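You operate a simulated robot arm through the tools that you are given. There is no shell and no other tool.

The job below is to be done with a simulated two-armed robot. You get a single attempt, and the scene is never put back.

Task
Stamp both balls on the turntable four strokes each; switch the stamper off.
Fine: dial on 4, one run a ball, both stay in their cups, the green cup ends under the foot; leave the other balls.

Only the result counts: the job must be done as asked and must still hold three seconds after the hand-in. Knocking over, shifting, dropping, spilling or breaking anything else fails it.

Robot
Two 6-joint arms with two-finger parallel grippers on one trunk that stands fixed in place. Base frame: the origin is at the foot of the trunk, x ahead of it, y to its left, z up. Units: mm, degrees, N and s.
The left shoulder is at [280, 185, 1205], the right one opposite. With the tool pointing down near the work surface each hand reaches from about 160 to 860 mm from the base axis, measured 20 degrees to its own side. Payload 1.57 kg a hand.
The tool frame of a hand sits at the grasp point between the pads (the TCP): z along the fingers, y along the line on which they close. The tips reach 30 mm beyond it. The gripper opens to 80 mm. The fingers are 17 mm wide and 12 mm thick; the gripper's body (40 by 82 mm) begins 80 mm behind the TCP.
Orientation is that of the tool frame in the base frame, as a unit quaternion [w, x, y, z]. With the fingers straight down and closing along the base's y, the tool's x points along the base's -x, its y along +y and its z along -z.

Tools
- The arms move only by the tool step_arm. It takes "left_motion", "right_motion" or both (then of equal length, played together; a hand with none holds still); each is a list of rows, each an object of numbers (a shift or turn left out is 0, a gripper value left out holds the last): "grip": the opening in per cent of the stroke, from 0 (shut) to 100 (fully open); "dx", "dy", "dz": the shift along the tool's x, y, z in cm; "ax", "ay", "az": the turn, a rotation vector about the tool's x, y, z in degrees. In form: [{"grip": .., "dx": .., "dy": .., "dz": .., "ax": .., "ay": .., "az": ..}, ...]. A call has 1 to 20 rows; each row is the pose to reach, as a shift and turn from the pose commanded when the call began, along the tool's axes at that moment. A row lasts 0.2 s, in which the tool goes at most 50 mm and 8.6 degrees; a call with a longer step from one row to the next is refused whole, and so is a gripper value outside its range. Where a pose cannot be reached the arm comes as near as it can. A force on the tool above 60 N (or 10 N above the force at the start of the call, whichever is more), or a blocked arm, ends the call early, and 0.2 s more pass. The fingers move at their own pace (about 153 mm/s each) and stop on an object; they squeeze with about 24 N. The grip force told is the motor's: it shows also when the fingers shut on nothing. Time passes only in rows, and 0.2 s behind the last, so rows that repeat a pose let the fingers close. It gives the time, the measured TCP pose, the force on the tool (base axes), the opening and the grip force at its end, in the units of the frame above (readings bear some noise), with the torque about the TCP (base axes, N m) and any sound that the robot's microphone picked up.
- Cameras (640 x 400 px; columns grow to the right, rows downward): "scene" is now at [239.2, -31, 1639.7]; the picture's right is [-0.28, -0.96, 0.00], its down [-0.72, 0.21, -0.67] and it looks along [0.64, -0.18, -0.75] (base axes); focal length 353 px, centre (320, 200). "left" rides on the left gripper at [72, 7, -122] in its tool frame; the picture's right is [-0.09, 1.00, 0.00], its down [-0.84, -0.08, -0.54] and it looks along [-0.54, -0.05, 0.84] (tool axes); focal length 238 px, centre (320, 200). "right" rides on the right gripper at [72, -7, -122] in its tool frame; the picture's right is [0.09, 1.00, 0.00], its down [-0.84, 0.08, -0.54] and it looks along [-0.54, 0.05, 0.84] (tool axes); focal length 238 px, centre (320, 200). There is no depth. A picture from a camera that has moved, and an enlarged one, comes with that camera's place and axes in the base frame and with its lens. The place of the scene camera against the robot may be out by one fixed shift of up to 12 mm in any direction.
- grab_frame(camera): a new picture of that camera. It takes no simulated time.
- lift_body(by): slides the trunk up (or, below 0, down) by that many mm; the arms and the scene camera ride with it, the base frame stays. It gives what a move gives, with no picture.
- turn_head(pan, tilt): turns the head with the scene camera to pan (to the left, within 86 degrees either way) and tilt (down, from -29 to 69), counted from straight ahead of the robot. It gives what a move gives.
- zoom(camera, box): a new picture of the part [left, top, right, bottom] of that camera's present view, enlarged. It takes no simulated time.
- hand_in(): hands the job in; it is judged then, once.

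Nothing tells you positions but the pictures and the camera data. Unless the task says otherwise, let go and move clear before handing in.

The tools are called after ">>>" by a JSON object that holds its "name" and its "arguments". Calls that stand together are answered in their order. step_arm: Moves the arms, as the interface text tells. Its arguments: {"type":"object","properties":{"left_motion":{"type":"array","items":{"type":"object","properties":{"grip":{"type":"number"},"dx":{"type":"number"},"dy":{"type":"number"},"dz":{"type":"number"},"ax":{"type":"number"},"ay":{"type":"number"},"az":{"type":"number"}}}},"right_motion":{"type":"array","items":{"type":"object","properties":{"grip":{"type":"number"},"dx":{"type":"number"},"dy":{"type":"number"},"dz":{"type":"number"},"ax":{"type":"number"},"ay":{"type":"number"},"az":{"type":"number"}}}}},"required":[]} The other tools are called the same way: lift_body (by) slides the trunk up or down; turn_head (pan, tilt) turns the head that bears the scene camera; grab_frame (camera) takes a picture; zoom (camera, box) takes an enlarged picture of a part of a camera's view; hand_in () hands the job in.

At the start:

```text
time_s: 0.0
left_tool_pos: [532.8, 88.3, 1323.3]
left_tcp_rot: [-0.001, 0.001, 1.0, 0.0]
left_ft_force: [0.2, 0.2, 0.4]
left_torque: [-0.02, 0.01, 0.03]
left_width: 79.7
left_gripper_force: 0.0
right_tool_pos: [479.3, -374.3, 1315.0]
right_tcp_rot: [0.0, 0.0, 1.0, 0.0]
right_ft_force: [0.2, -0.6, 0.7]
right_torque: [-0.04, 0.0, -0.03]
right_width: 79.9
right_gripper_force: 0.0
trunk travel left (down, up): [-900.0, 90.0]
head pan, tilt: [-16.0, 48.2]
```

scene: 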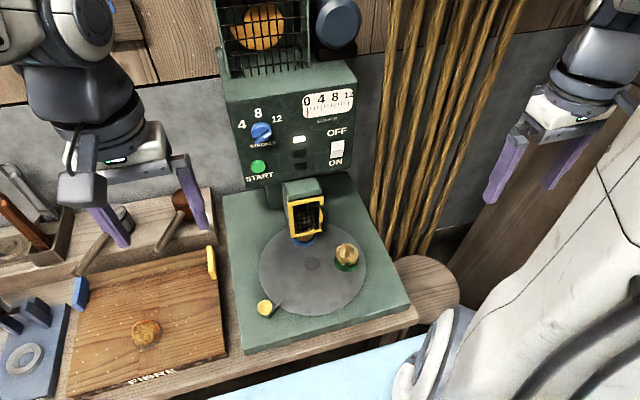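
right: 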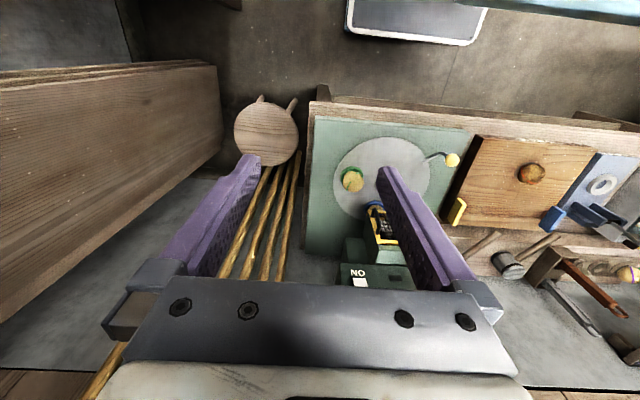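
left: 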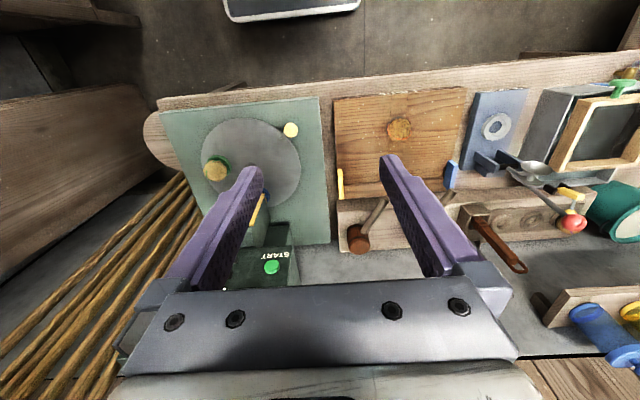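

I see the green stamper with a turntable (one green cup with a ball in front-right, a blue cup under the yellow foot), a dial, a start button, and an on/off switch. I'll take close looks before moving anything.

>>> {"name": "zoom", "arguments": {"camera": "scene", "box": [210, 60, 370, 190]}}

>>> {"name": "zoom", "arguments": {"camera": "scene", "box": [220, 170, 420, 340]}}

>>> {"name": "zoom", "arguments": {"camera": "scene", "box": [200, 0, 380, 100]}}

```text
3.08 times, centred on (290, 125) of scene
camera zoom: at [239.2, -31.0, 1639.7], right [-0.28, -0.96, 0.0], down [-0.72, 0.21, -0.67], along [0.64, -0.18, -0.75], focal length 1086 px, centre (412, 431)
```

zoom: 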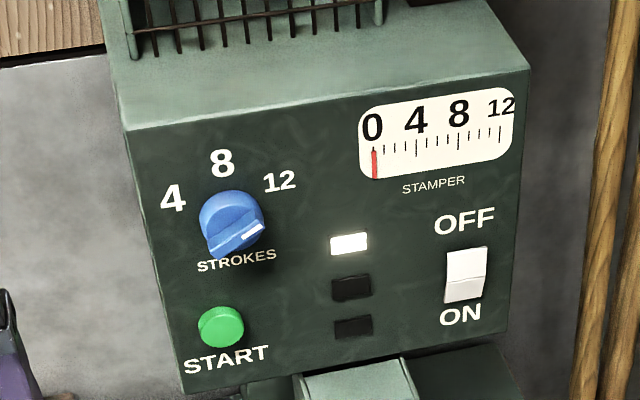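

```text
2.35 times, centred on (320, 255) of scene
camera zoom: at [239.2, -31.0, 1639.7], right [-0.28, -0.96, 0.0], down [-0.72, 0.21, -0.67], along [0.64, -0.18, -0.75], focal length 831 px, centre (320, 71)
```

zoom: 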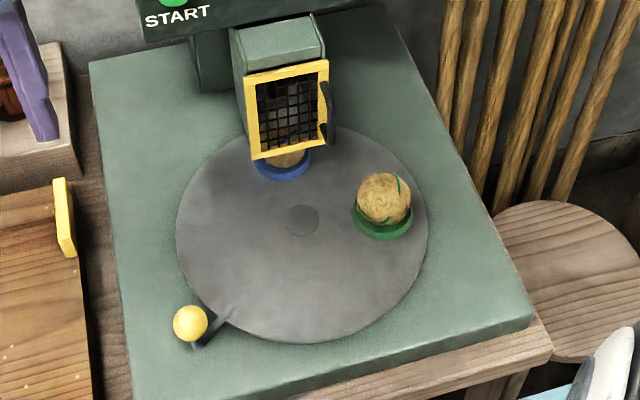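

```text
3.56 times, centred on (290, 50) of scene
camera zoom: at [239.2, -31.0, 1639.7], right [-0.28, -0.96, 0.0], down [-0.72, 0.21, -0.67], along [0.64, -0.18, -0.75], focal length 1255 px, centre (427, 733)
```

zoom: 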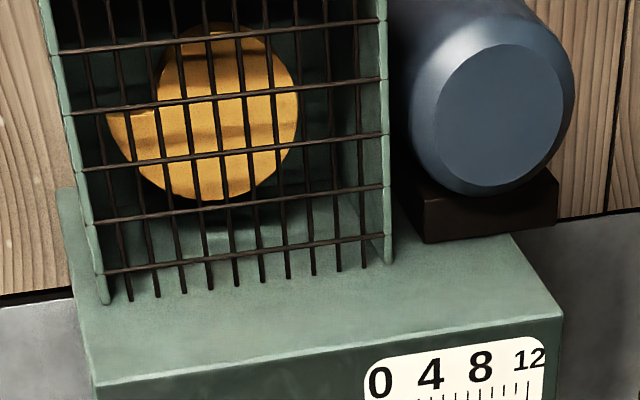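

The dial points somewhere past 12, the meter reads 0, and a white lamp is lit. I'll enlarge the dial, the switch, the guard and the turntable handle further.

>>> {"name": "zoom", "arguments": {"camera": "scene", "box": [240, 100, 300, 140]}}

>>> {"name": "zoom", "arguments": {"camera": "scene", "box": [290, 115, 360, 175]}}

>>> {"name": "zoom", "arguments": {"camera": "scene", "box": [270, 165, 380, 280]}}

>>> {"name": "zoom", "arguments": {"camera": "left", "box": [160, 90, 340, 300]}}

>>> {"name": "zoom", "arguments": {"camera": "right", "box": [300, 110, 480, 290]}}

```text
10.00 times, centred on (270, 120) of scene
camera zoom: at [239.2, -31.0, 1639.7], right [-0.28, -0.96, 0.0], down [-0.72, 0.21, -0.67], along [0.64, -0.18, -0.75], focal length 3530 px, centre (820, 1000)
```

zoom: 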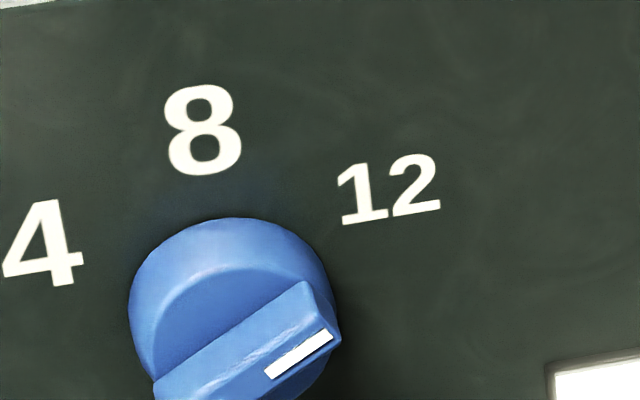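

```text
6.67 times, centred on (325, 145) of scene
camera zoom: at [239.2, -31.0, 1639.7], right [-0.28, -0.96, 0.0], down [-0.72, 0.21, -0.67], along [0.64, -0.18, -0.75], focal length 2353 px, centre (287, 567)
```

zoom: 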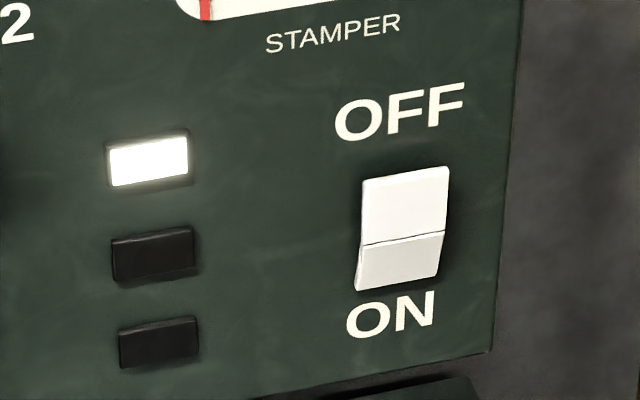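

```text
3.48 times, centred on (325, 222) of scene
camera zoom: at [239.2, -31.0, 1639.7], right [-0.28, -0.96, 0.0], down [-0.72, 0.21, -0.67], along [0.64, -0.18, -0.75], focal length 1228 px, centre (303, 122)
```

zoom: 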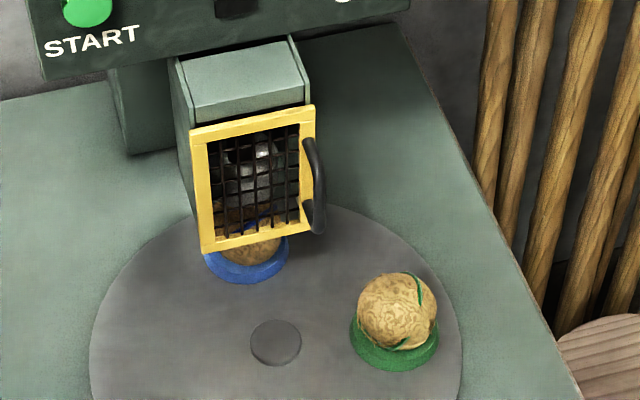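

```text
1.90 times, centred on (250, 195) of left
camera zoom: at [460.4, 95.2, 1445.8], right [0.09, 1.0, 0.0], down [0.84, -0.08, 0.54], along [0.54, -0.05, -0.84], focal length 454 px, centre (453, 210)
```

zoom: 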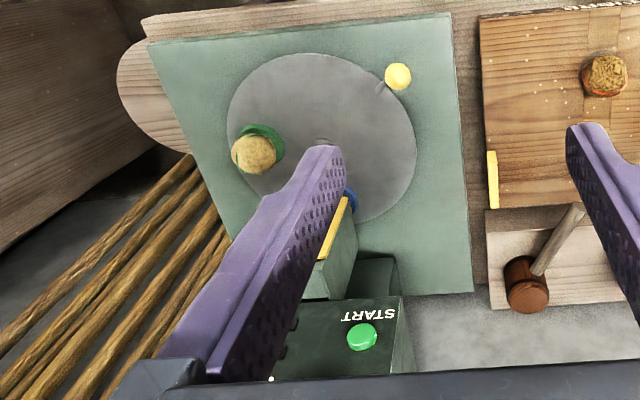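

```text
2.22 times, centred on (390, 200) of right
camera zoom: at [407.6, -380.6, 1437.5], right [-0.09, 1.0, 0.0], down [0.84, 0.08, 0.54], along [0.54, 0.05, -0.84], focal length 530 px, centre (164, 200)
```

zoom: 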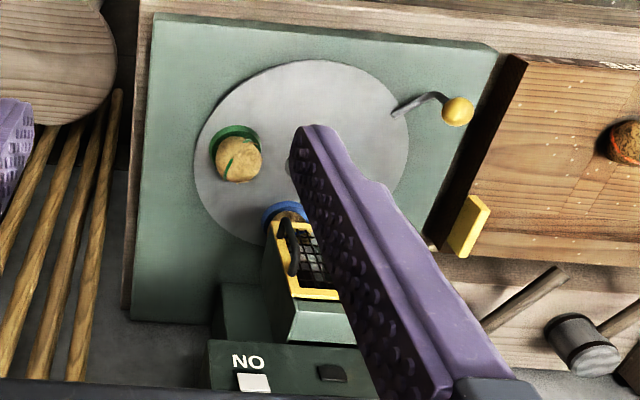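

The turntable centre works out near (743, -148, 775) and START near (878, -55, 1063). Zooms are sharp, so I'll look closely at the guard, the balls and the panel before moving.

>>> {"name": "zoom", "arguments": {"camera": "scene", "box": [275, 170, 335, 255]}}

>>> {"name": "zoom", "arguments": {"camera": "scene", "box": [328, 140, 345, 160]}}

>>> {"name": "zoom", "arguments": {"camera": "scene", "box": [240, 290, 300, 330]}}

>>> {"name": "zoom", "arguments": {"camera": "right", "box": [330, 180, 420, 290]}}

>>> {"name": "zoom", "arguments": {"camera": "scene", "box": [240, 110, 290, 145]}}

```text
4.71 times, centred on (305, 212) of scene
camera zoom: at [239.2, -31.0, 1639.7], right [-0.28, -0.96, 0.0], down [-0.72, 0.21, -0.67], along [0.64, -0.18, -0.75], focal length 1661 px, centre (391, 141)
```

zoom: 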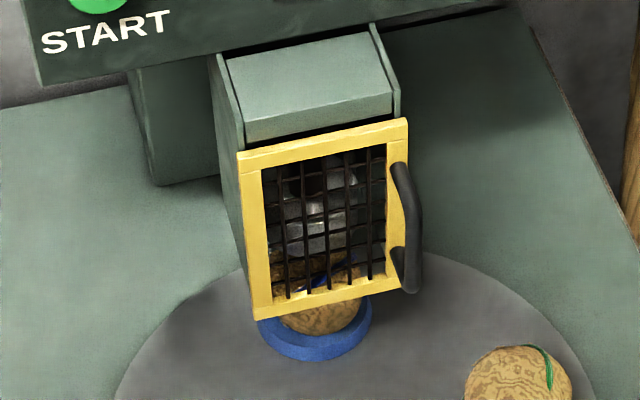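

```text
16.00 times, centred on (336, 150) of scene
camera zoom: at [239.2, -31.0, 1639.7], right [-0.28, -0.96, 0.0], down [-0.72, 0.21, -0.67], along [0.64, -0.18, -0.75], focal length 5648 px, centre (56, 1000)
```

zoom: 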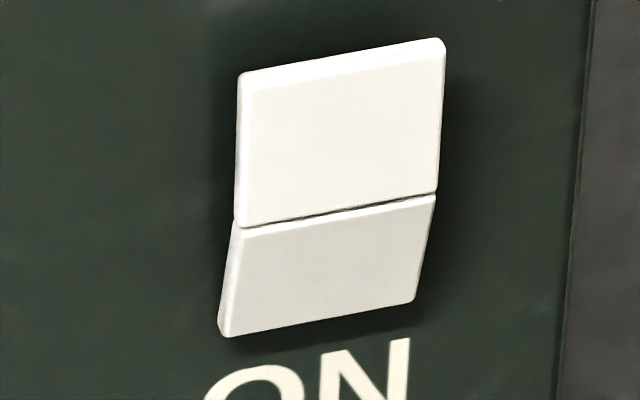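

```text
10.00 times, centred on (270, 310) of scene
camera zoom: at [239.2, -31.0, 1639.7], right [-0.28, -0.96, 0.0], down [-0.72, 0.21, -0.67], along [0.64, -0.18, -0.75], focal length 3530 px, centre (820, -900)
```

zoom: 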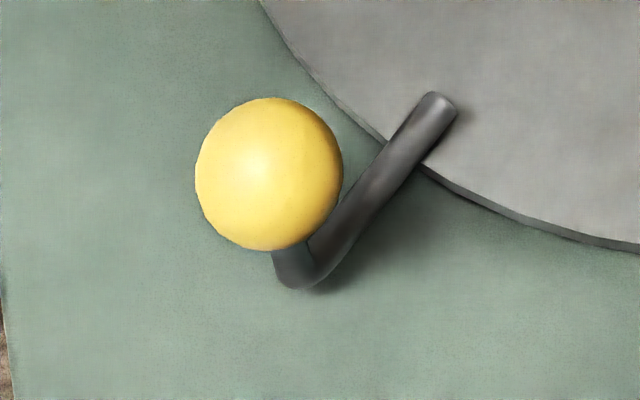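

```text
3.64 times, centred on (375, 235) of right
camera zoom: at [407.6, -380.6, 1437.5], right [-0.09, 1.0, 0.0], down [0.84, 0.08, 0.54], along [0.54, 0.05, -0.84], focal length 867 px, centre (120, 73)
```

zoom: 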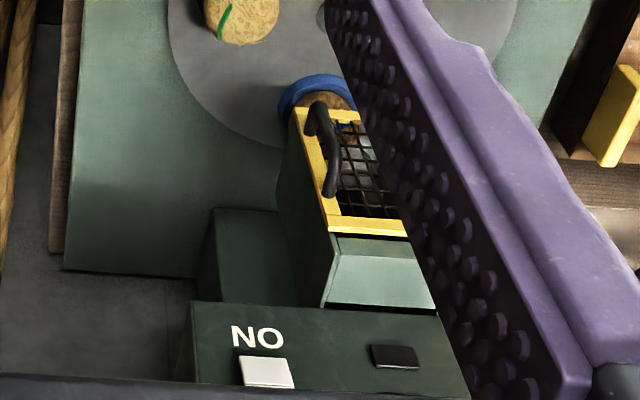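

```text
11.43 times, centred on (265, 128) of scene
camera zoom: at [239.2, -31.0, 1639.7], right [-0.28, -0.96, 0.0], down [-0.72, 0.21, -0.67], along [0.64, -0.18, -0.75], focal length 4034 px, centre (949, 1029)
```

zoom: 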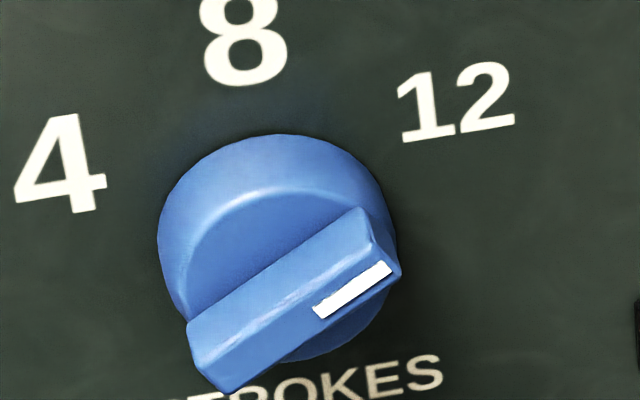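

The switch looks pressed at its ON half and the dial points at 12. Next I'll bring the right hand round as a camera, to see the guard, foot and balls from the right side.

>>> {"name": "step_arm", "arguments": {"right_motion": [{"dx": -1.21, "dy": 0.44, "dz": 3.55, "ax": -1.6, "ay": -4.405, "az": -3.78}, {"dx": -2.42, "dy": 0.88, "dz": 7.1, "ax": -3.2, "ay": -8.81, "az": -7.56}, {"dx": -3.63, "dy": 1.32, "dz": 10.65, "ax": -4.8, "ay": -13.215, "az": -11.34}, {"dx": -4.84, "dy": 1.76, "dz": 14.2, "ax": -6.4, "ay": -17.62, "az": -15.12}, {"dx": -6.05, "dy": 2.2, "dz": 17.75, "ax": -8.0, "ay": -22.025, "az": -18.9}, {"dx": -7.26, "dy": 2.64, "dz": 21.3, "ax": -9.6, "ay": -26.43, "az": -22.68}, {"dx": -8.47, "dy": 3.08, "dz": 24.85, "ax": -11.2, "ay": -30.835, "az": -26.46}, {"dx": -9.68, "dy": 3.52, "dz": 28.4, "ax": -12.8, "ay": -35.24, "az": -30.24}, {"dx": -10.89, "dy": 3.96, "dz": 31.95, "ax": -14.4, "ay": -39.645, "az": -34.02}, {"dx": -12.1, "dy": 4.4, "dz": 35.5, "ax": -16.0, "ay": -44.05, "az": -37.8}]}}

```text
time_s: 2.2
left_tool_pos: [532.9, 88.3, 1324.1]
left_tcp_rot: [0.0, -0.001, 1.0, 0.0]
left_ft_force: [-0.1, -1.0, 0.6]
left_torque: [0.0, 0.0, 0.02]
left_width: 80.2
left_gripper_force: 0.1
right_tool_pos: [630.7, -364.5, 975.5]
right_tcp_rot: [0.361, -0.316, 0.865, 0.143]
right_ft_force: [-0.8, -0.2, 0.2]
right_torque: [-0.04, -0.01, -0.02]
right_width: 80.0
right_gripper_force: 0.1
right hand out of reach, approached as far as the arm can: row 8, 9, 10
trunk travel left (down, up): [-900.0, 90.0]
head pan, tilt: [-16.0, 48.2]
```

The right hand stopped slightly off its target but has a useful view; I'll look through it.

>>> {"name": "grab_frame", "arguments": {"camera": "right"}}

>>> {"name": "grab_frame", "arguments": {"camera": "scene"}}

```text
taken
camera right: at [530.7, -457.8, 1009.3], right [-0.7, 0.72, -0.05], down [0.11, 0.17, 0.98], along [0.71, 0.68, -0.2], focal length 238 px, centre (320, 200)
```

right: 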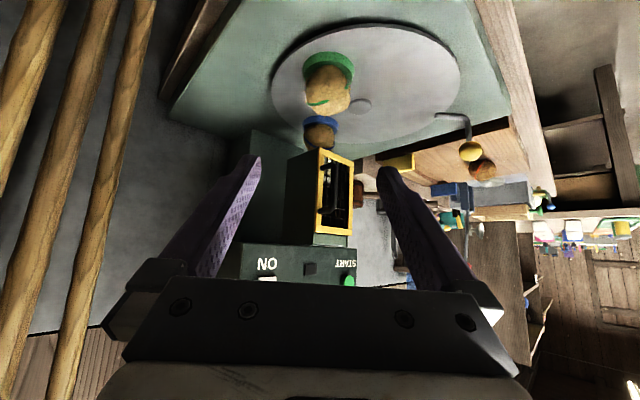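

```text
taken
camera scene: at [239.3, -31.1, 1639.8], right [-0.28, -0.96, 0.0], down [-0.72, 0.21, -0.67], along [0.64, -0.18, -0.75], focal length 353 px, centre (320, 200)
```

scene: 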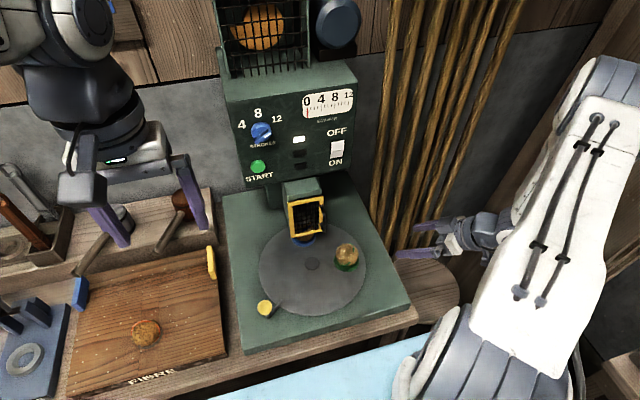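

>>> {"name": "zoom", "arguments": {"camera": "right", "box": [260, 100, 390, 250]}}

>>> {"name": "zoom", "arguments": {"camera": "right", "box": [270, 40, 500, 180]}}

>>> {"name": "zoom", "arguments": {"camera": "right", "box": [230, 235, 370, 300]}}

```text
2.67 times, centred on (325, 175) of right
camera zoom: at [530.7, -457.8, 1009.3], right [-0.7, 0.72, -0.05], down [0.11, 0.17, 0.98], along [0.71, 0.68, -0.2], focal length 636 px, centre (307, 267)
```

zoom: 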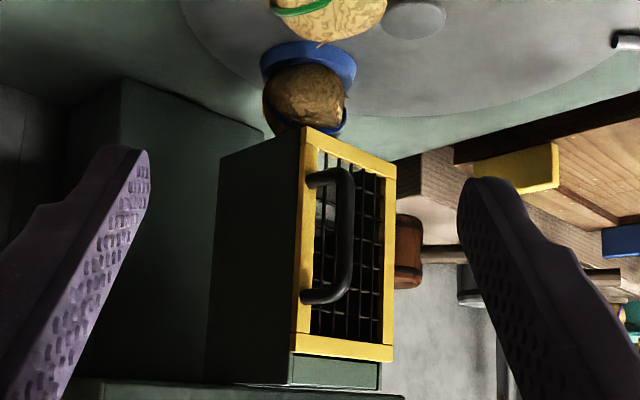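

```text
2.78 times, centred on (385, 110) of right
camera zoom: at [530.7, -457.8, 1009.3], right [-0.7, 0.72, -0.05], down [0.11, 0.17, 0.98], along [0.71, 0.68, -0.2], focal length 663 px, centre (139, 450)
```

zoom: 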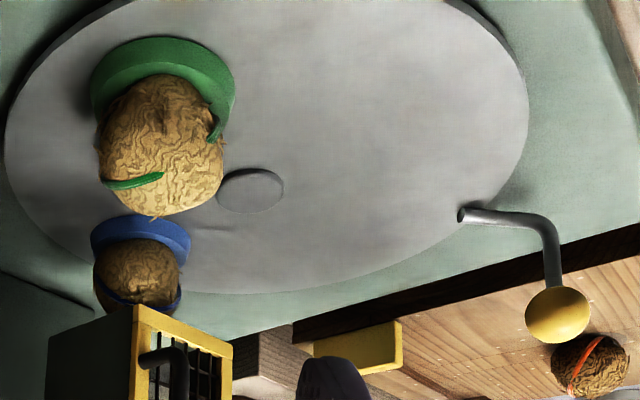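

```text
4.57 times, centred on (300, 268) of right
camera zoom: at [530.7, -457.8, 1009.3], right [-0.7, 0.72, -0.05], down [0.11, 0.17, 0.98], along [0.71, 0.68, -0.2], focal length 1090 px, centre (411, -109)
```

zoom: 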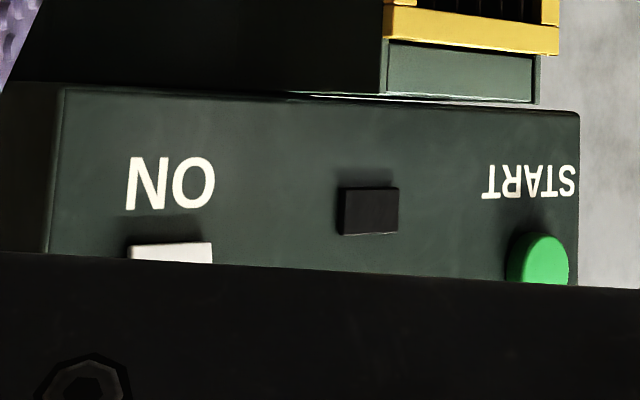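

The guard door looks shut, and its lower edge is around z 843, close to the ball tops. I'll lower the right hand for a level view of the gap between the ball tops and the guard.

>>> {"name": "step_arm", "arguments": {"right_motion": [{"dx": 2.33, "dy": -0.06, "dz": 2.26}, {"dx": 4.65, "dy": -0.12, "dz": 4.53}, {"dx": 6.98, "dy": -0.19, "dz": 6.79}, {"dx": 9.3, "dy": -0.25, "dz": 9.05}]}}

>>> {"name": "grab_frame", "arguments": {"camera": "right"}}

```text
time_s: 3.2
left_tool_pos: [531.3, 89.3, 1323.9]
left_tcp_rot: [0.0, 0.001, 1.0, 0.0]
left_ft_force: [0.0, -0.4, -0.3]
left_torque: [0.03, 0.0, -0.01]
left_width: 80.1
left_gripper_force: 0.2
right_tool_pos: [644.2, -385.6, 847.2]
right_tcp_rot: [0.365, -0.315, 0.865, 0.14]
right_ft_force: [0.1, 0.4, 0.1]
right_torque: [0.0, 0.0, -0.01]
right_width: 80.2
right_gripper_force: 0.1
right hand out of reach, approached as far as the arm can: row 1, 2, 3, 4
trunk travel left (down, up): [-900.0, 90.0]
head pan, tilt: [-16.0, 48.2]
```

```text
taken
camera right: at [543.1, -478.9, 880.1], right [-0.69, 0.72, -0.06], down [0.1, 0.18, 0.98], along [0.71, 0.67, -0.2], focal length 238 px, centre (320, 200)
```

right: 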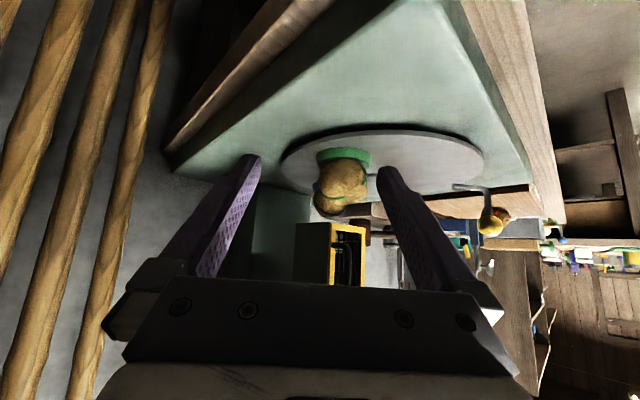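

>>> {"name": "zoom", "arguments": {"camera": "right", "box": [270, 120, 390, 290]}}

>>> {"name": "zoom", "arguments": {"camera": "right", "box": [430, 160, 540, 250]}}

```text
2.35 times, centred on (330, 205) of right
camera zoom: at [543.1, -478.9, 880.1], right [-0.69, 0.72, -0.06], down [0.1, 0.18, 0.98], along [0.71, 0.67, -0.2], focal length 561 px, centre (296, 188)
```

zoom: 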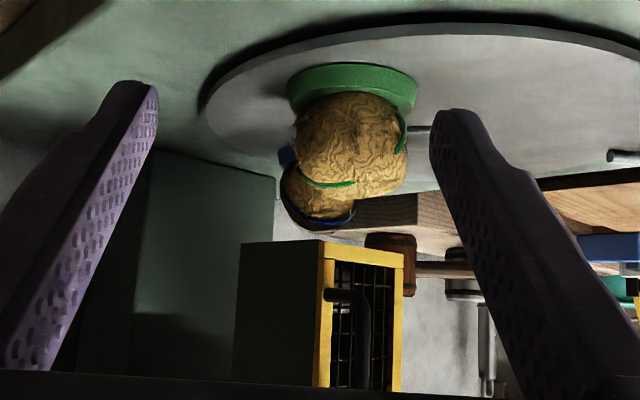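

```text
4.44 times, centred on (485, 205) of right
camera zoom: at [543.1, -478.9, 880.1], right [-0.69, 0.72, -0.06], down [0.1, 0.18, 0.98], along [0.71, 0.67, -0.2], focal length 1059 px, centre (-413, 178)
```

zoom: 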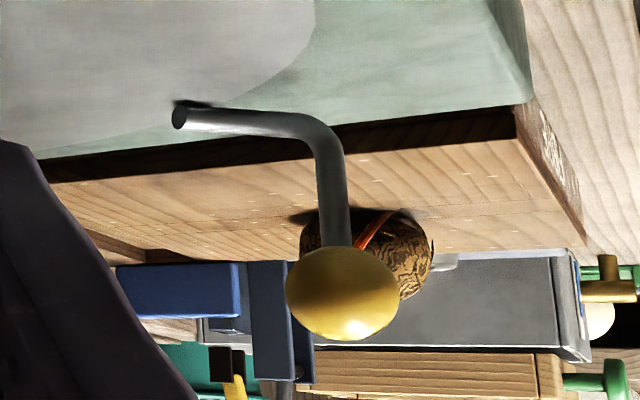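

There is a clear gap between the ball tops and the guard, so the table can turn freely; the knob is near (633, -3, 828). Now I'll swing the left hand to point forward at the panel, well clear of it, and measure the dial, button and switch.

>>> {"name": "step_arm", "arguments": {"left_motion": [{"dx": -0.98, "dy": -1.15, "dz": 1.44, "ay": -7.5, "grip": 60}, {"dx": -1.97, "dy": -2.3, "dz": 2.88, "ay": -15}, {"dx": -2.95, "dy": -3.45, "dz": 4.33, "ay": -22.5}, {"dx": -3.93, "dy": -4.6, "dz": 5.77, "ay": -30}, {"dx": -4.92, "dy": -5.75, "dz": 7.21, "ay": -37.5}, {"dx": -5.9, "dy": -6.9, "dz": 8.65, "ay": -45}, {"dx": -6.88, "dy": -8.05, "dz": 10.09, "ay": -52.5}, {"dx": -7.87, "dy": -9.2, "dz": 11.53, "ay": -60}, {"dx": -8.85, "dy": -10.35, "dz": 12.98, "ay": -67.5}, {"dx": -9.83, "dy": -11.5, "dz": 14.42, "ay": -75}, {"dx": -10.82, "dy": -12.65, "dz": 15.86, "ay": -82.5}, {"dx": -11.8, "dy": -13.8, "dz": 17.3, "ay": -90}]}}

>>> {"name": "grab_frame", "arguments": {"camera": "left"}}

>>> {"name": "grab_frame", "arguments": {"camera": "scene"}}

```text
time_s: 5.8
left_tool_pos: [689.5, -110.6, 1199.2]
left_tcp_rot: [0.705, 0.003, 0.709, 0.011]
left_ft_force: [0.1, 0.5, -0.1]
left_torque: [0.01, 0.0, 0.02]
left_width: 48.0
left_gripper_force: 0.2
left hand out of reach, approached as far as the arm can: row 6, 7, 8, 9, 10, 11, 12
right_tool_pos: [643.0, -385.2, 846.7]
right_tcp_rot: [0.365, -0.314, 0.865, 0.139]
right_ft_force: [-0.1, 0.9, 0.6]
right_torque: [0.01, 0.01, 0.03]
right_width: 79.7
right_gripper_force: 0.1
trunk travel left (down, up): [-900.0, 90.0]
head pan, tilt: [-16.0, 48.2]
```

```text
taken
camera left: at [566.1, -104.5, 1127.8], right [-0.01, 0.99, 0.11], down [-0.54, -0.1, 0.84], along [0.84, -0.05, 0.53], focal length 238 px, centre (320, 200)
```

left: 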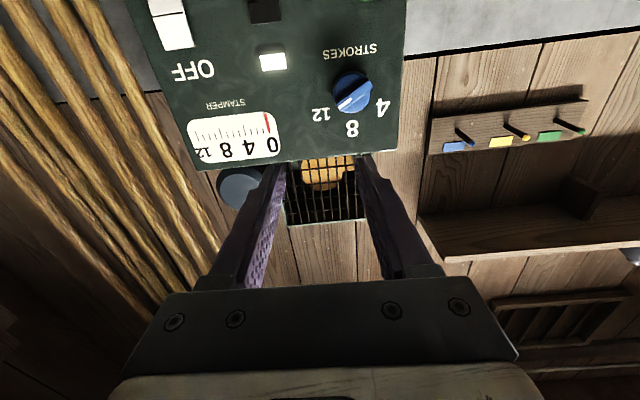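

```text
taken
camera scene: at [239.3, -31.1, 1639.7], right [-0.27, -0.96, 0.0], down [-0.72, 0.2, -0.67], along [0.64, -0.18, -0.75], focal length 353 px, centre (320, 200)
```

scene: 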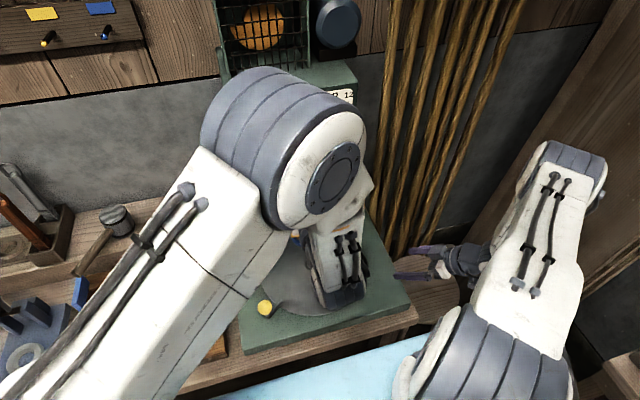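

The left hand now faces the panel: switch at its right, dial near (865, -74, 1173). I'll drop the hand a little for a second view so that I can triangulate START, dial and switch with the hand camera alone.

>>> {"name": "step_arm", "arguments": {"left_motion": [{"dx": 3.5, "dz": 1, "grip": 100}, {"dx": 7, "dz": 2}]}}

>>> {"name": "grab_frame", "arguments": {"camera": "left"}}

```text
time_s: 6.4
left_tool_pos: [722.4, -134.4, 1137.8]
left_tcp_rot: [0.706, 0.002, 0.708, 0.005]
left_ft_force: [0.5, -0.3, 0.4]
left_torque: [0.01, -0.02, 0.02]
left_width: 80.1
left_gripper_force: 0.0
left hand out of reach, approached as far as the arm can: row 1, 2
right_tool_pos: [643.8, -386.5, 847.2]
right_tcp_rot: [0.364, -0.315, 0.865, 0.14]
right_ft_force: [0.2, -0.7, 0.3]
right_torque: [0.01, 0.03, 0.01]
right_width: 79.9
right_gripper_force: 0.1
trunk travel left (down, up): [-900.0, 90.0]
head pan, tilt: [-16.0, 48.2]
```

```text
taken
camera left: at [600.1, -128.0, 1065.5], right [-0.01, 0.99, 0.1], down [-0.54, -0.09, 0.84], along [0.84, -0.05, 0.54], focal length 238 px, centre (320, 200)
```

left: 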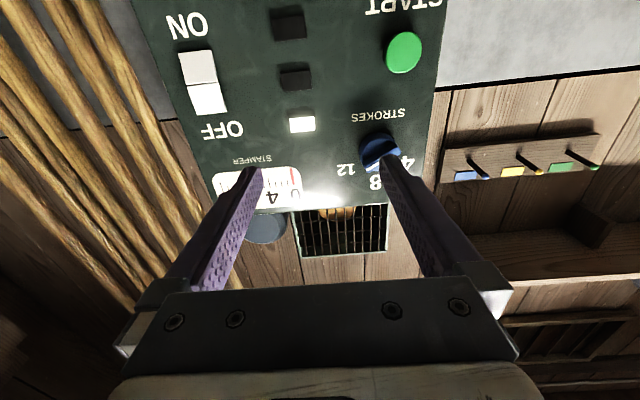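

>>> {"name": "zoom", "arguments": {"camera": "left", "box": [150, 0, 260, 150]}}

>>> {"name": "zoom", "arguments": {"camera": "left", "box": [330, 0, 470, 200]}}

>>> {"name": "zoom", "arguments": {"camera": "left", "box": [140, 0, 460, 200]}}

```text
2.67 times, centred on (205, 75) of left
camera zoom: at [600.1, -128.0, 1065.5], right [-0.01, 0.99, 0.1], down [-0.54, -0.09, 0.84], along [0.84, -0.05, 0.54], focal length 636 px, centre (627, 533)
```

zoom: 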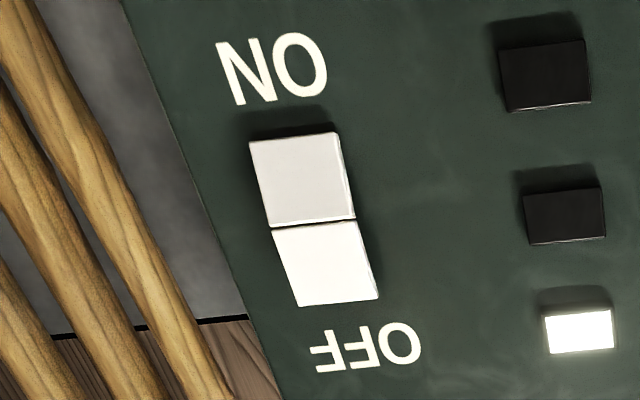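

```text
2.00 times, centred on (400, 100) of left
camera zoom: at [600.1, -128.0, 1065.5], right [-0.01, 0.99, 0.1], down [-0.54, -0.09, 0.84], along [0.84, -0.05, 0.54], focal length 477 px, centre (160, 400)
```

zoom: 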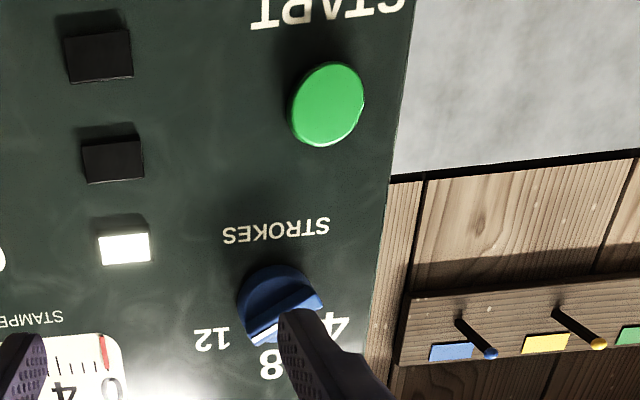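

```text
2.00 times, centred on (300, 100) of left
camera zoom: at [600.1, -128.0, 1065.5], right [-0.01, 0.99, 0.1], down [-0.54, -0.09, 0.84], along [0.84, -0.05, 0.54], focal length 477 px, centre (360, 400)
```

zoom: 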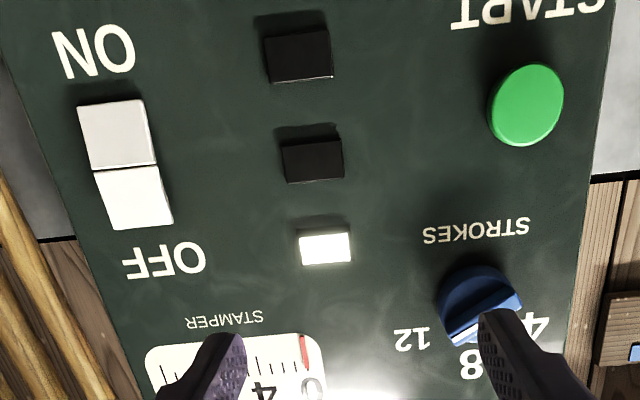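

The rocker's lower half is pressed in, so the machine is on; START is near (862, -49, 1079), the dial near (862, -70, 1176), the switch near (880, -251, 1084). I'll raise the right hand to see the knob's depth profile from the side.

>>> {"name": "step_arm", "arguments": {"right_motion": [{"dx": -2.65, "dy": 0.07, "dz": -2.58}, {"dx": -5.3, "dy": 0.14, "dz": -5.16}, {"dx": -7.95, "dy": 0.21, "dz": -7.74}, {"dx": -10.6, "dy": 0.28, "dz": -10.32}, {"dx": -13.25, "dy": 0.35, "dz": -12.9}, {"dx": -15.9, "dy": 0.42, "dz": -15.48}, {"dx": -18.55, "dy": 0.49, "dz": -18.06}, {"dx": -21.2, "dy": 0.56, "dz": -20.64}, {"dx": -23.85, "dy": 0.63, "dz": -23.22}, {"dx": -26.5, "dy": 0.7, "dz": -25.8}]}}

>>> {"name": "grab_frame", "arguments": {"camera": "right"}}

```text
time_s: 8.6
left_tool_pos: [723.1, -134.0, 1137.9]
left_tcp_rot: [0.706, 0.002, 0.708, 0.004]
left_ft_force: [-0.1, 0.7, 0.9]
left_torque: [0.01, -0.01, -0.03]
left_width: 79.9
left_gripper_force: 0.0
right_tool_pos: [642.5, -380.9, 1214.0]
right_tcp_rot: [0.366, -0.315, 0.865, 0.134]
right_ft_force: [-0.3, -0.4, 0.7]
right_torque: [0.05, 0.03, -0.04]
right_width: 79.8
right_gripper_force: 0.0
trunk travel left (down, up): [-900.0, 90.0]
head pan, tilt: [-16.0, 48.2]
```

```text
taken
camera right: at [539.4, -473.6, 1247.9], right [-0.69, 0.72, -0.07], down [0.1, 0.18, 0.98], along [0.72, 0.67, -0.2], focal length 238 px, centre (320, 200)
```

right: 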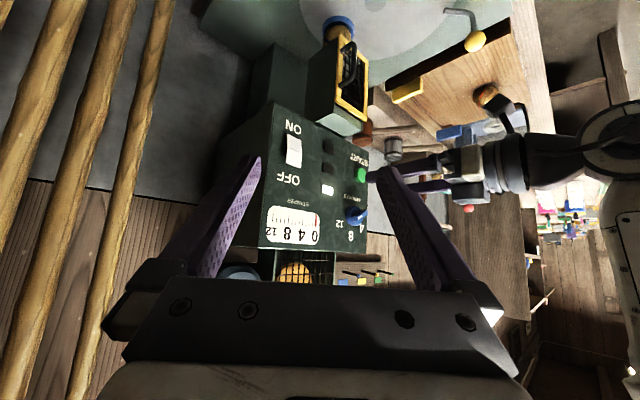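

>>> {"name": "zoom", "arguments": {"camera": "right", "box": [325, 140, 385, 240]}}

>>> {"name": "zoom", "arguments": {"camera": "right", "box": [265, 110, 335, 200]}}

>>> {"name": "zoom", "arguments": {"camera": "right", "box": [210, 90, 390, 270]}}

```text
4.00 times, centred on (355, 190) of right
camera zoom: at [539.4, -473.6, 1247.9], right [-0.69, 0.72, -0.07], down [0.1, 0.18, 0.98], along [0.72, 0.67, -0.2], focal length 953 px, centre (180, 240)
```

zoom: 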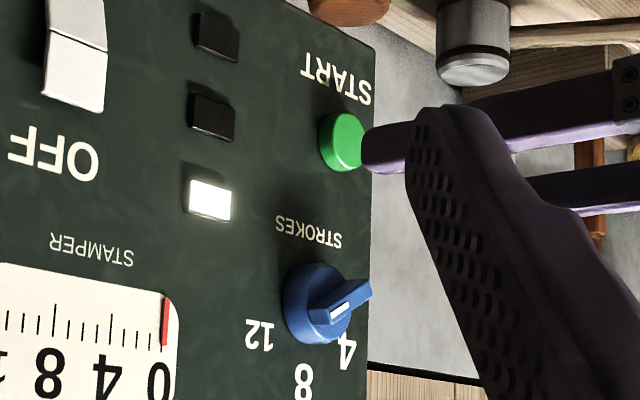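

```text
4.44 times, centred on (300, 155) of right
camera zoom: at [539.4, -473.6, 1247.9], right [-0.69, 0.72, -0.07], down [0.1, 0.18, 0.98], along [0.72, 0.67, -0.2], focal length 1059 px, centre (409, 400)
```

zoom: 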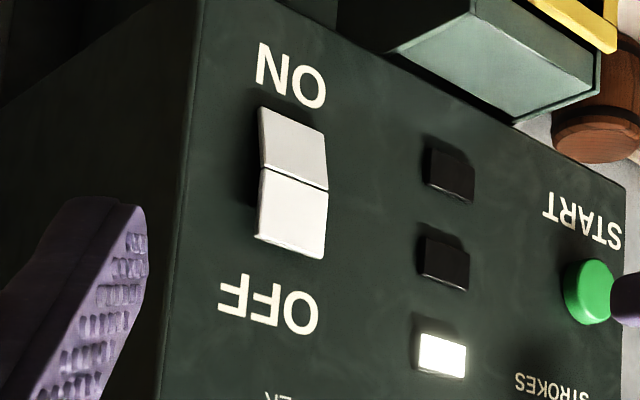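

```text
2.22 times, centred on (300, 180) of right
camera zoom: at [539.4, -473.6, 1247.9], right [-0.69, 0.72, -0.07], down [0.1, 0.18, 0.98], along [0.72, 0.67, -0.2], focal length 530 px, centre (364, 244)
```

zoom: 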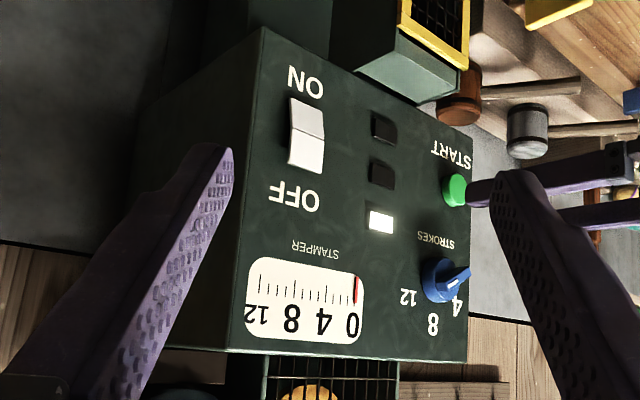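

>>> {"name": "zoom", "arguments": {"camera": "right", "box": [345, 200, 375, 232]}}

>>> {"name": "zoom", "arguments": {"camera": "right", "box": [345, 155, 380, 190]}}

>>> {"name": "zoom", "arguments": {"camera": "right", "box": [280, 130, 308, 175]}}

```text
12.50 times, centred on (360, 216) of right
camera zoom: at [539.4, -473.6, 1247.9], right [-0.69, 0.72, -0.07], down [0.1, 0.18, 0.98], along [0.72, 0.67, -0.2], focal length 2979 px, centre (-180, 0)
```

zoom: 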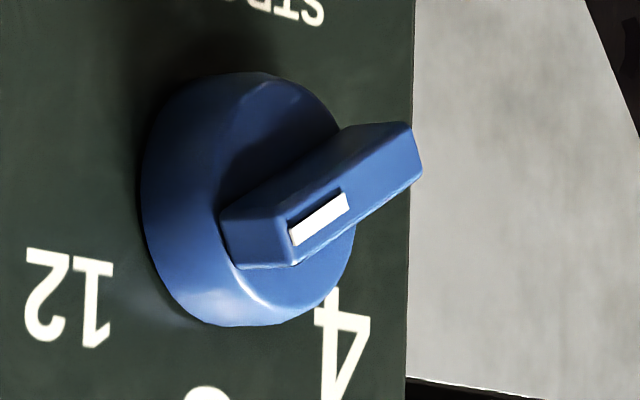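

```text
11.43 times, centred on (362, 172) of right
camera zoom: at [539.4, -473.6, 1247.9], right [-0.69, 0.72, -0.07], down [0.1, 0.18, 0.98], along [0.72, 0.67, -0.2], focal length 2724 px, centre (-166, 514)
```

zoom: 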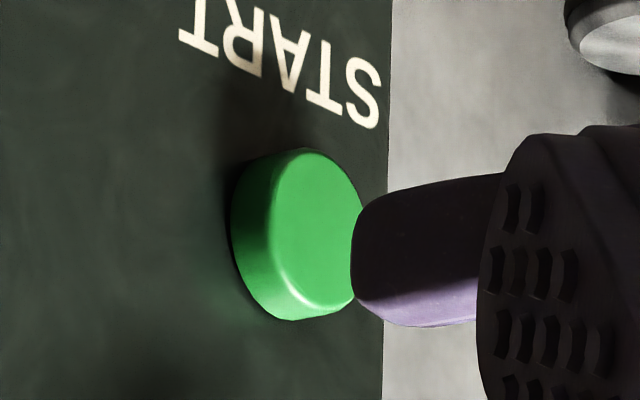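

```text
8.89 times, centred on (294, 152) of right
camera zoom: at [539.4, -473.6, 1247.9], right [-0.69, 0.72, -0.07], down [0.1, 0.18, 0.98], along [0.72, 0.67, -0.2], focal length 2119 px, centre (551, 622)
```

zoom: 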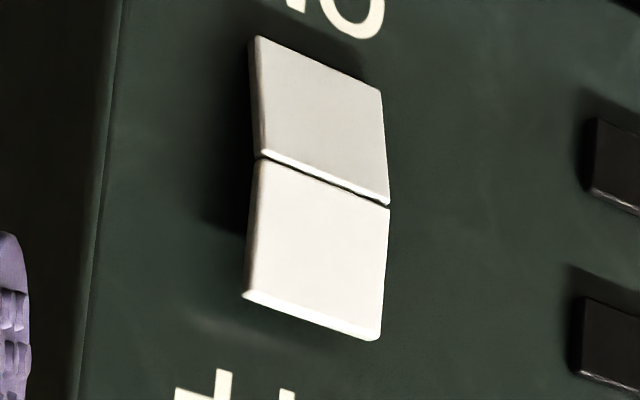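

I now have the knob: a 45 mm skirt with a bar about 9 mm thick standing 15 mm proud, pointing at 12. I'll bring the left hand in front of it, on its axis but still short of it.

>>> {"name": "step_arm", "arguments": {"left_motion": [{"dx": -1.2, "dy": 2.1, "dz": 2.2}, {"dx": -2.5, "dy": 4.2, "dz": 4.4}, {"dx": -3.75, "dy": 6.4, "dz": 6.7}]}}

>>> {"name": "grab_frame", "arguments": {"camera": "left"}}

>>> {"name": "grab_frame", "arguments": {"camera": "right"}}

```text
time_s: 9.4
left_tool_pos: [789.5, -74.7, 1171.3]
left_tcp_rot: [0.706, 0.002, 0.708, 0.003]
left_ft_force: [0.2, 0.2, 0.6]
left_torque: [-0.02, 0.01, -0.04]
left_width: 79.8
left_gripper_force: 0.0
right_tool_pos: [640.8, -381.1, 1213.6]
right_tcp_rot: [0.367, -0.315, 0.865, 0.134]
right_ft_force: [0.1, 0.1, 0.0]
right_torque: [0.0, -0.01, 0.0]
right_width: 79.9
right_gripper_force: 0.1
trunk travel left (down, up): [-900.0, 90.0]
head pan, tilt: [-16.0, 48.2]
```

```text
taken
camera left: at [665.4, -67.6, 1098.5], right [0.0, 1.0, 0.1], down [-0.54, -0.09, 0.84], along [0.84, -0.05, 0.54], focal length 238 px, centre (320, 200)
```

left: 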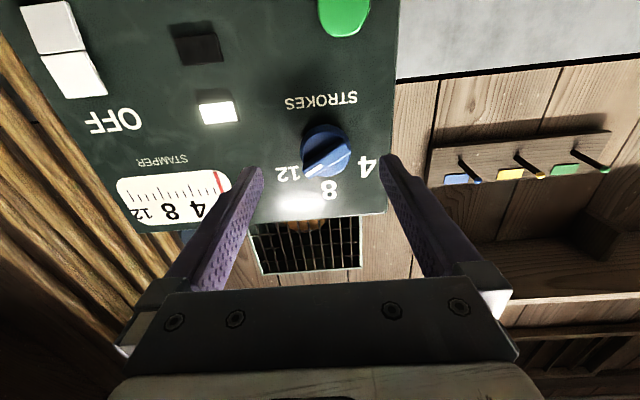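

```text
taken
camera right: at [539.5, -473.8, 1247.7], right [-0.69, 0.72, -0.07], down [0.1, 0.18, 0.98], along [0.72, 0.67, -0.2], focal length 238 px, centre (320, 200)
```

right: 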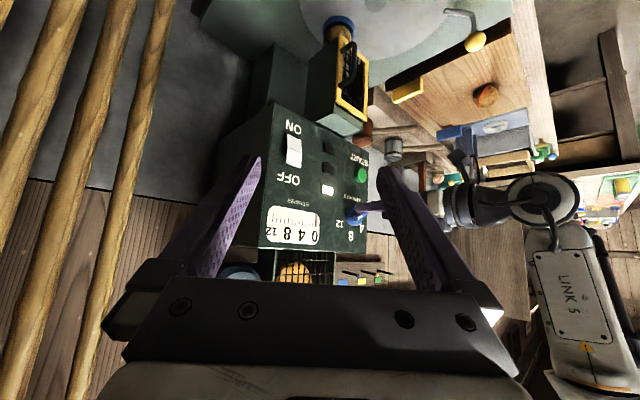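

>>> {"name": "zoom", "arguments": {"camera": "left", "box": [285, 110, 365, 190]}}

>>> {"name": "zoom", "arguments": {"camera": "right", "box": [335, 185, 395, 235]}}

```text
5.00 times, centred on (325, 150) of left
camera zoom: at [665.4, -67.6, 1098.5], right [0.0, 1.0, 0.1], down [-0.54, -0.09, 0.84], along [0.84, -0.05, 0.54], focal length 1192 px, centre (295, 450)
```

zoom: 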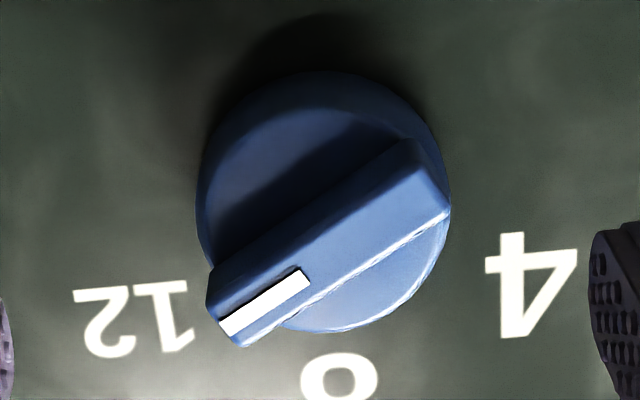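

```text
8.00 times, centred on (365, 210) of right
camera zoom: at [539.5, -473.8, 1247.7], right [-0.69, 0.72, -0.07], down [0.1, 0.18, 0.98], along [0.72, 0.67, -0.2], focal length 1907 px, centre (-40, 120)
```

zoom: 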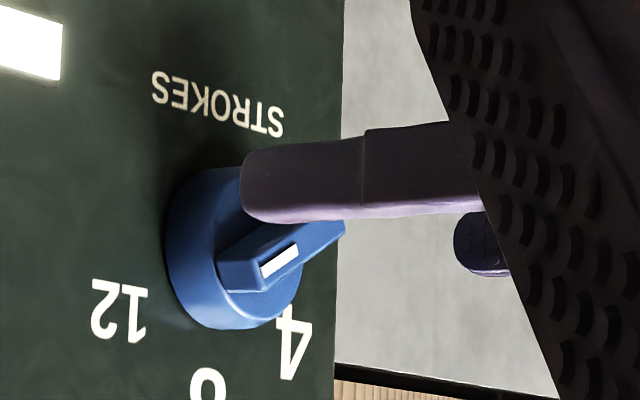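

The bar's front face is centred near (841, -69, 1175). I'll roll the left gripper 60° so its pads lie either side of the bar, centred on it but still short of it.

>>> {"name": "step_arm", "arguments": {"left_motion": [{"dx": -0.05, "dy": 0.08, "az": 7.5}, {"dx": -0.1, "dy": 0.16, "az": 15}, {"dx": -0.15, "dy": 0.24, "az": 22.5}, {"dx": -0.2, "dy": 0.32, "az": 30}, {"dx": -0.25, "dy": 0.4, "az": 37.5}, {"dx": -0.3, "dy": 0.48, "az": 45}, {"dx": -0.35, "dy": 0.55, "az": 52.5}, {"dx": -0.38, "dy": 0.6, "az": 60}, {"dx": -0.38, "dy": 0.6, "az": 60}]}}

>>> {"name": "grab_frame", "arguments": {"camera": "left"}}

>>> {"name": "zoom", "arguments": {"camera": "right", "box": [325, 175, 415, 245]}}

```text
time_s: 11.4
left_tool_pos: [787.0, -66.5, 1174.8]
left_tcp_rot: [0.611, 0.355, 0.612, 0.354]
left_ft_force: [0.7, -0.3, 0.5]
left_torque: [0.01, 0.0, 0.0]
left_width: 80.0
left_gripper_force: 0.2
right_tool_pos: [640.6, -381.3, 1214.7]
right_tcp_rot: [0.367, -0.315, 0.865, 0.134]
right_ft_force: [-0.1, 0.8, 0.4]
right_torque: [0.0, 0.02, -0.01]
right_width: 80.2
right_gripper_force: 0.1
trunk travel left (down, up): [-900.0, 90.0]
head pan, tilt: [-16.0, 48.2]
```

```text
taken
camera left: at [664.8, -0.9, 1146.3], right [0.0, 0.42, 0.91], down [-0.54, -0.76, 0.35], along [0.84, -0.49, 0.23], focal length 238 px, centre (320, 200)
```

left: 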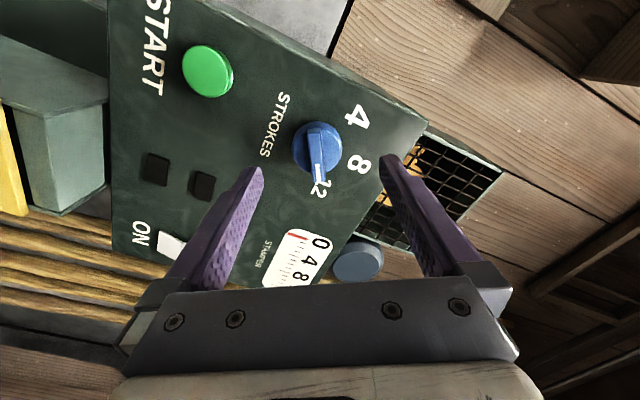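

```text
5.71 times, centred on (370, 210) of right
camera zoom: at [539.7, -473.7, 1247.7], right [-0.69, 0.72, -0.07], down [0.1, 0.18, 0.98], along [0.72, 0.67, -0.2], focal length 1362 px, centre (34, 143)
```

zoom: 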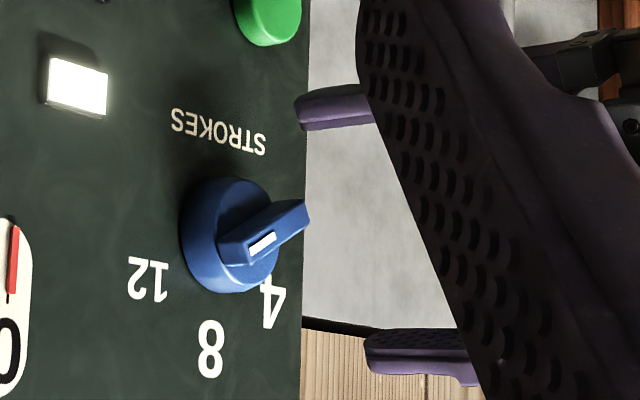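

>>> {"name": "zoom", "arguments": {"camera": "left", "box": [280, 105, 360, 205]}}

```text
4.00 times, centred on (320, 155) of left
camera zoom: at [664.8, -0.9, 1146.3], right [0.0, 0.42, 0.91], down [-0.54, -0.76, 0.35], along [0.84, -0.49, 0.23], focal length 953 px, centre (320, 380)
```

zoom: 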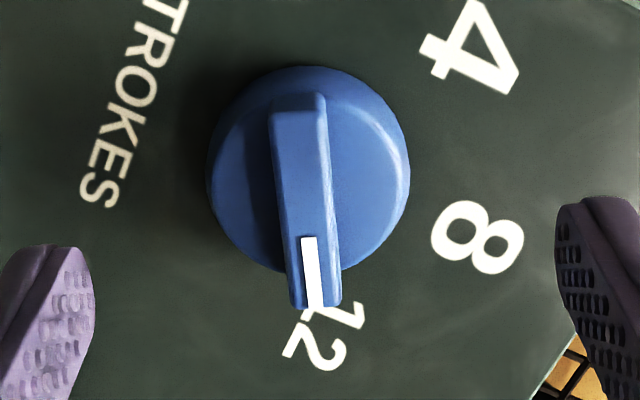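

The bar lines up with the pads, only about 2 mm off centre. I'll correct that, advance over the bar and close on it.

>>> {"name": "step_arm", "arguments": {"left_motion": [{"dy": -0.2, "dz": 1.0}, {"dy": -0.2, "dz": 2.0}, {"dy": -0.2, "dz": 2.7}, {"dy": -0.2, "dz": 3.3}]}}

>>> {"name": "zoom", "arguments": {"camera": "right", "box": [325, 175, 415, 245]}}

>>> {"name": "zoom", "arguments": {"camera": "left", "box": [240, 105, 400, 205]}}

```text
time_s: 12.4
left_tool_pos: [821.8, -66.4, 1174.1]
left_tcp_rot: [0.612, 0.353, 0.612, 0.354]
left_ft_force: [0.5, -0.5, -1.0]
left_torque: [0.02, 0.0, -0.01]
left_width: 80.0
left_gripper_force: 0.0
right_tool_pos: [640.2, -382.5, 1214.2]
right_tcp_rot: [0.368, -0.315, 0.864, 0.135]
right_ft_force: [-0.1, -0.3, -0.4]
right_torque: [-0.01, 0.01, -0.01]
right_width: 80.1
right_gripper_force: 0.1
trunk travel left (down, up): [-900.0, 90.0]
head pan, tilt: [-16.0, 48.2]
```

```text
5.71 times, centred on (370, 210) of right
camera zoom: at [539.6, -473.7, 1247.7], right [-0.69, 0.72, -0.07], down [0.1, 0.18, 0.98], along [0.72, 0.67, -0.2], focal length 1362 px, centre (34, 143)
```

zoom: 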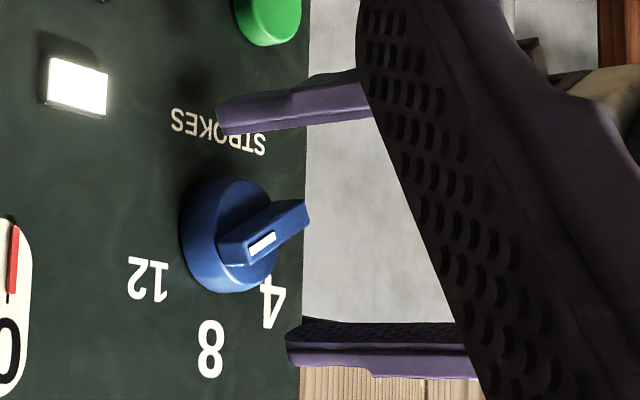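

```text
4.00 times, centred on (320, 155) of left
camera zoom: at [699.5, -0.9, 1144.2], right [0.0, 0.42, 0.91], down [-0.54, -0.76, 0.35], along [0.84, -0.49, 0.23], focal length 953 px, centre (320, 380)
```

zoom: 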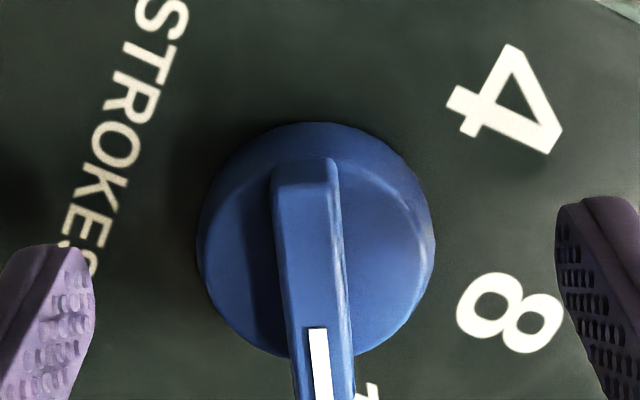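

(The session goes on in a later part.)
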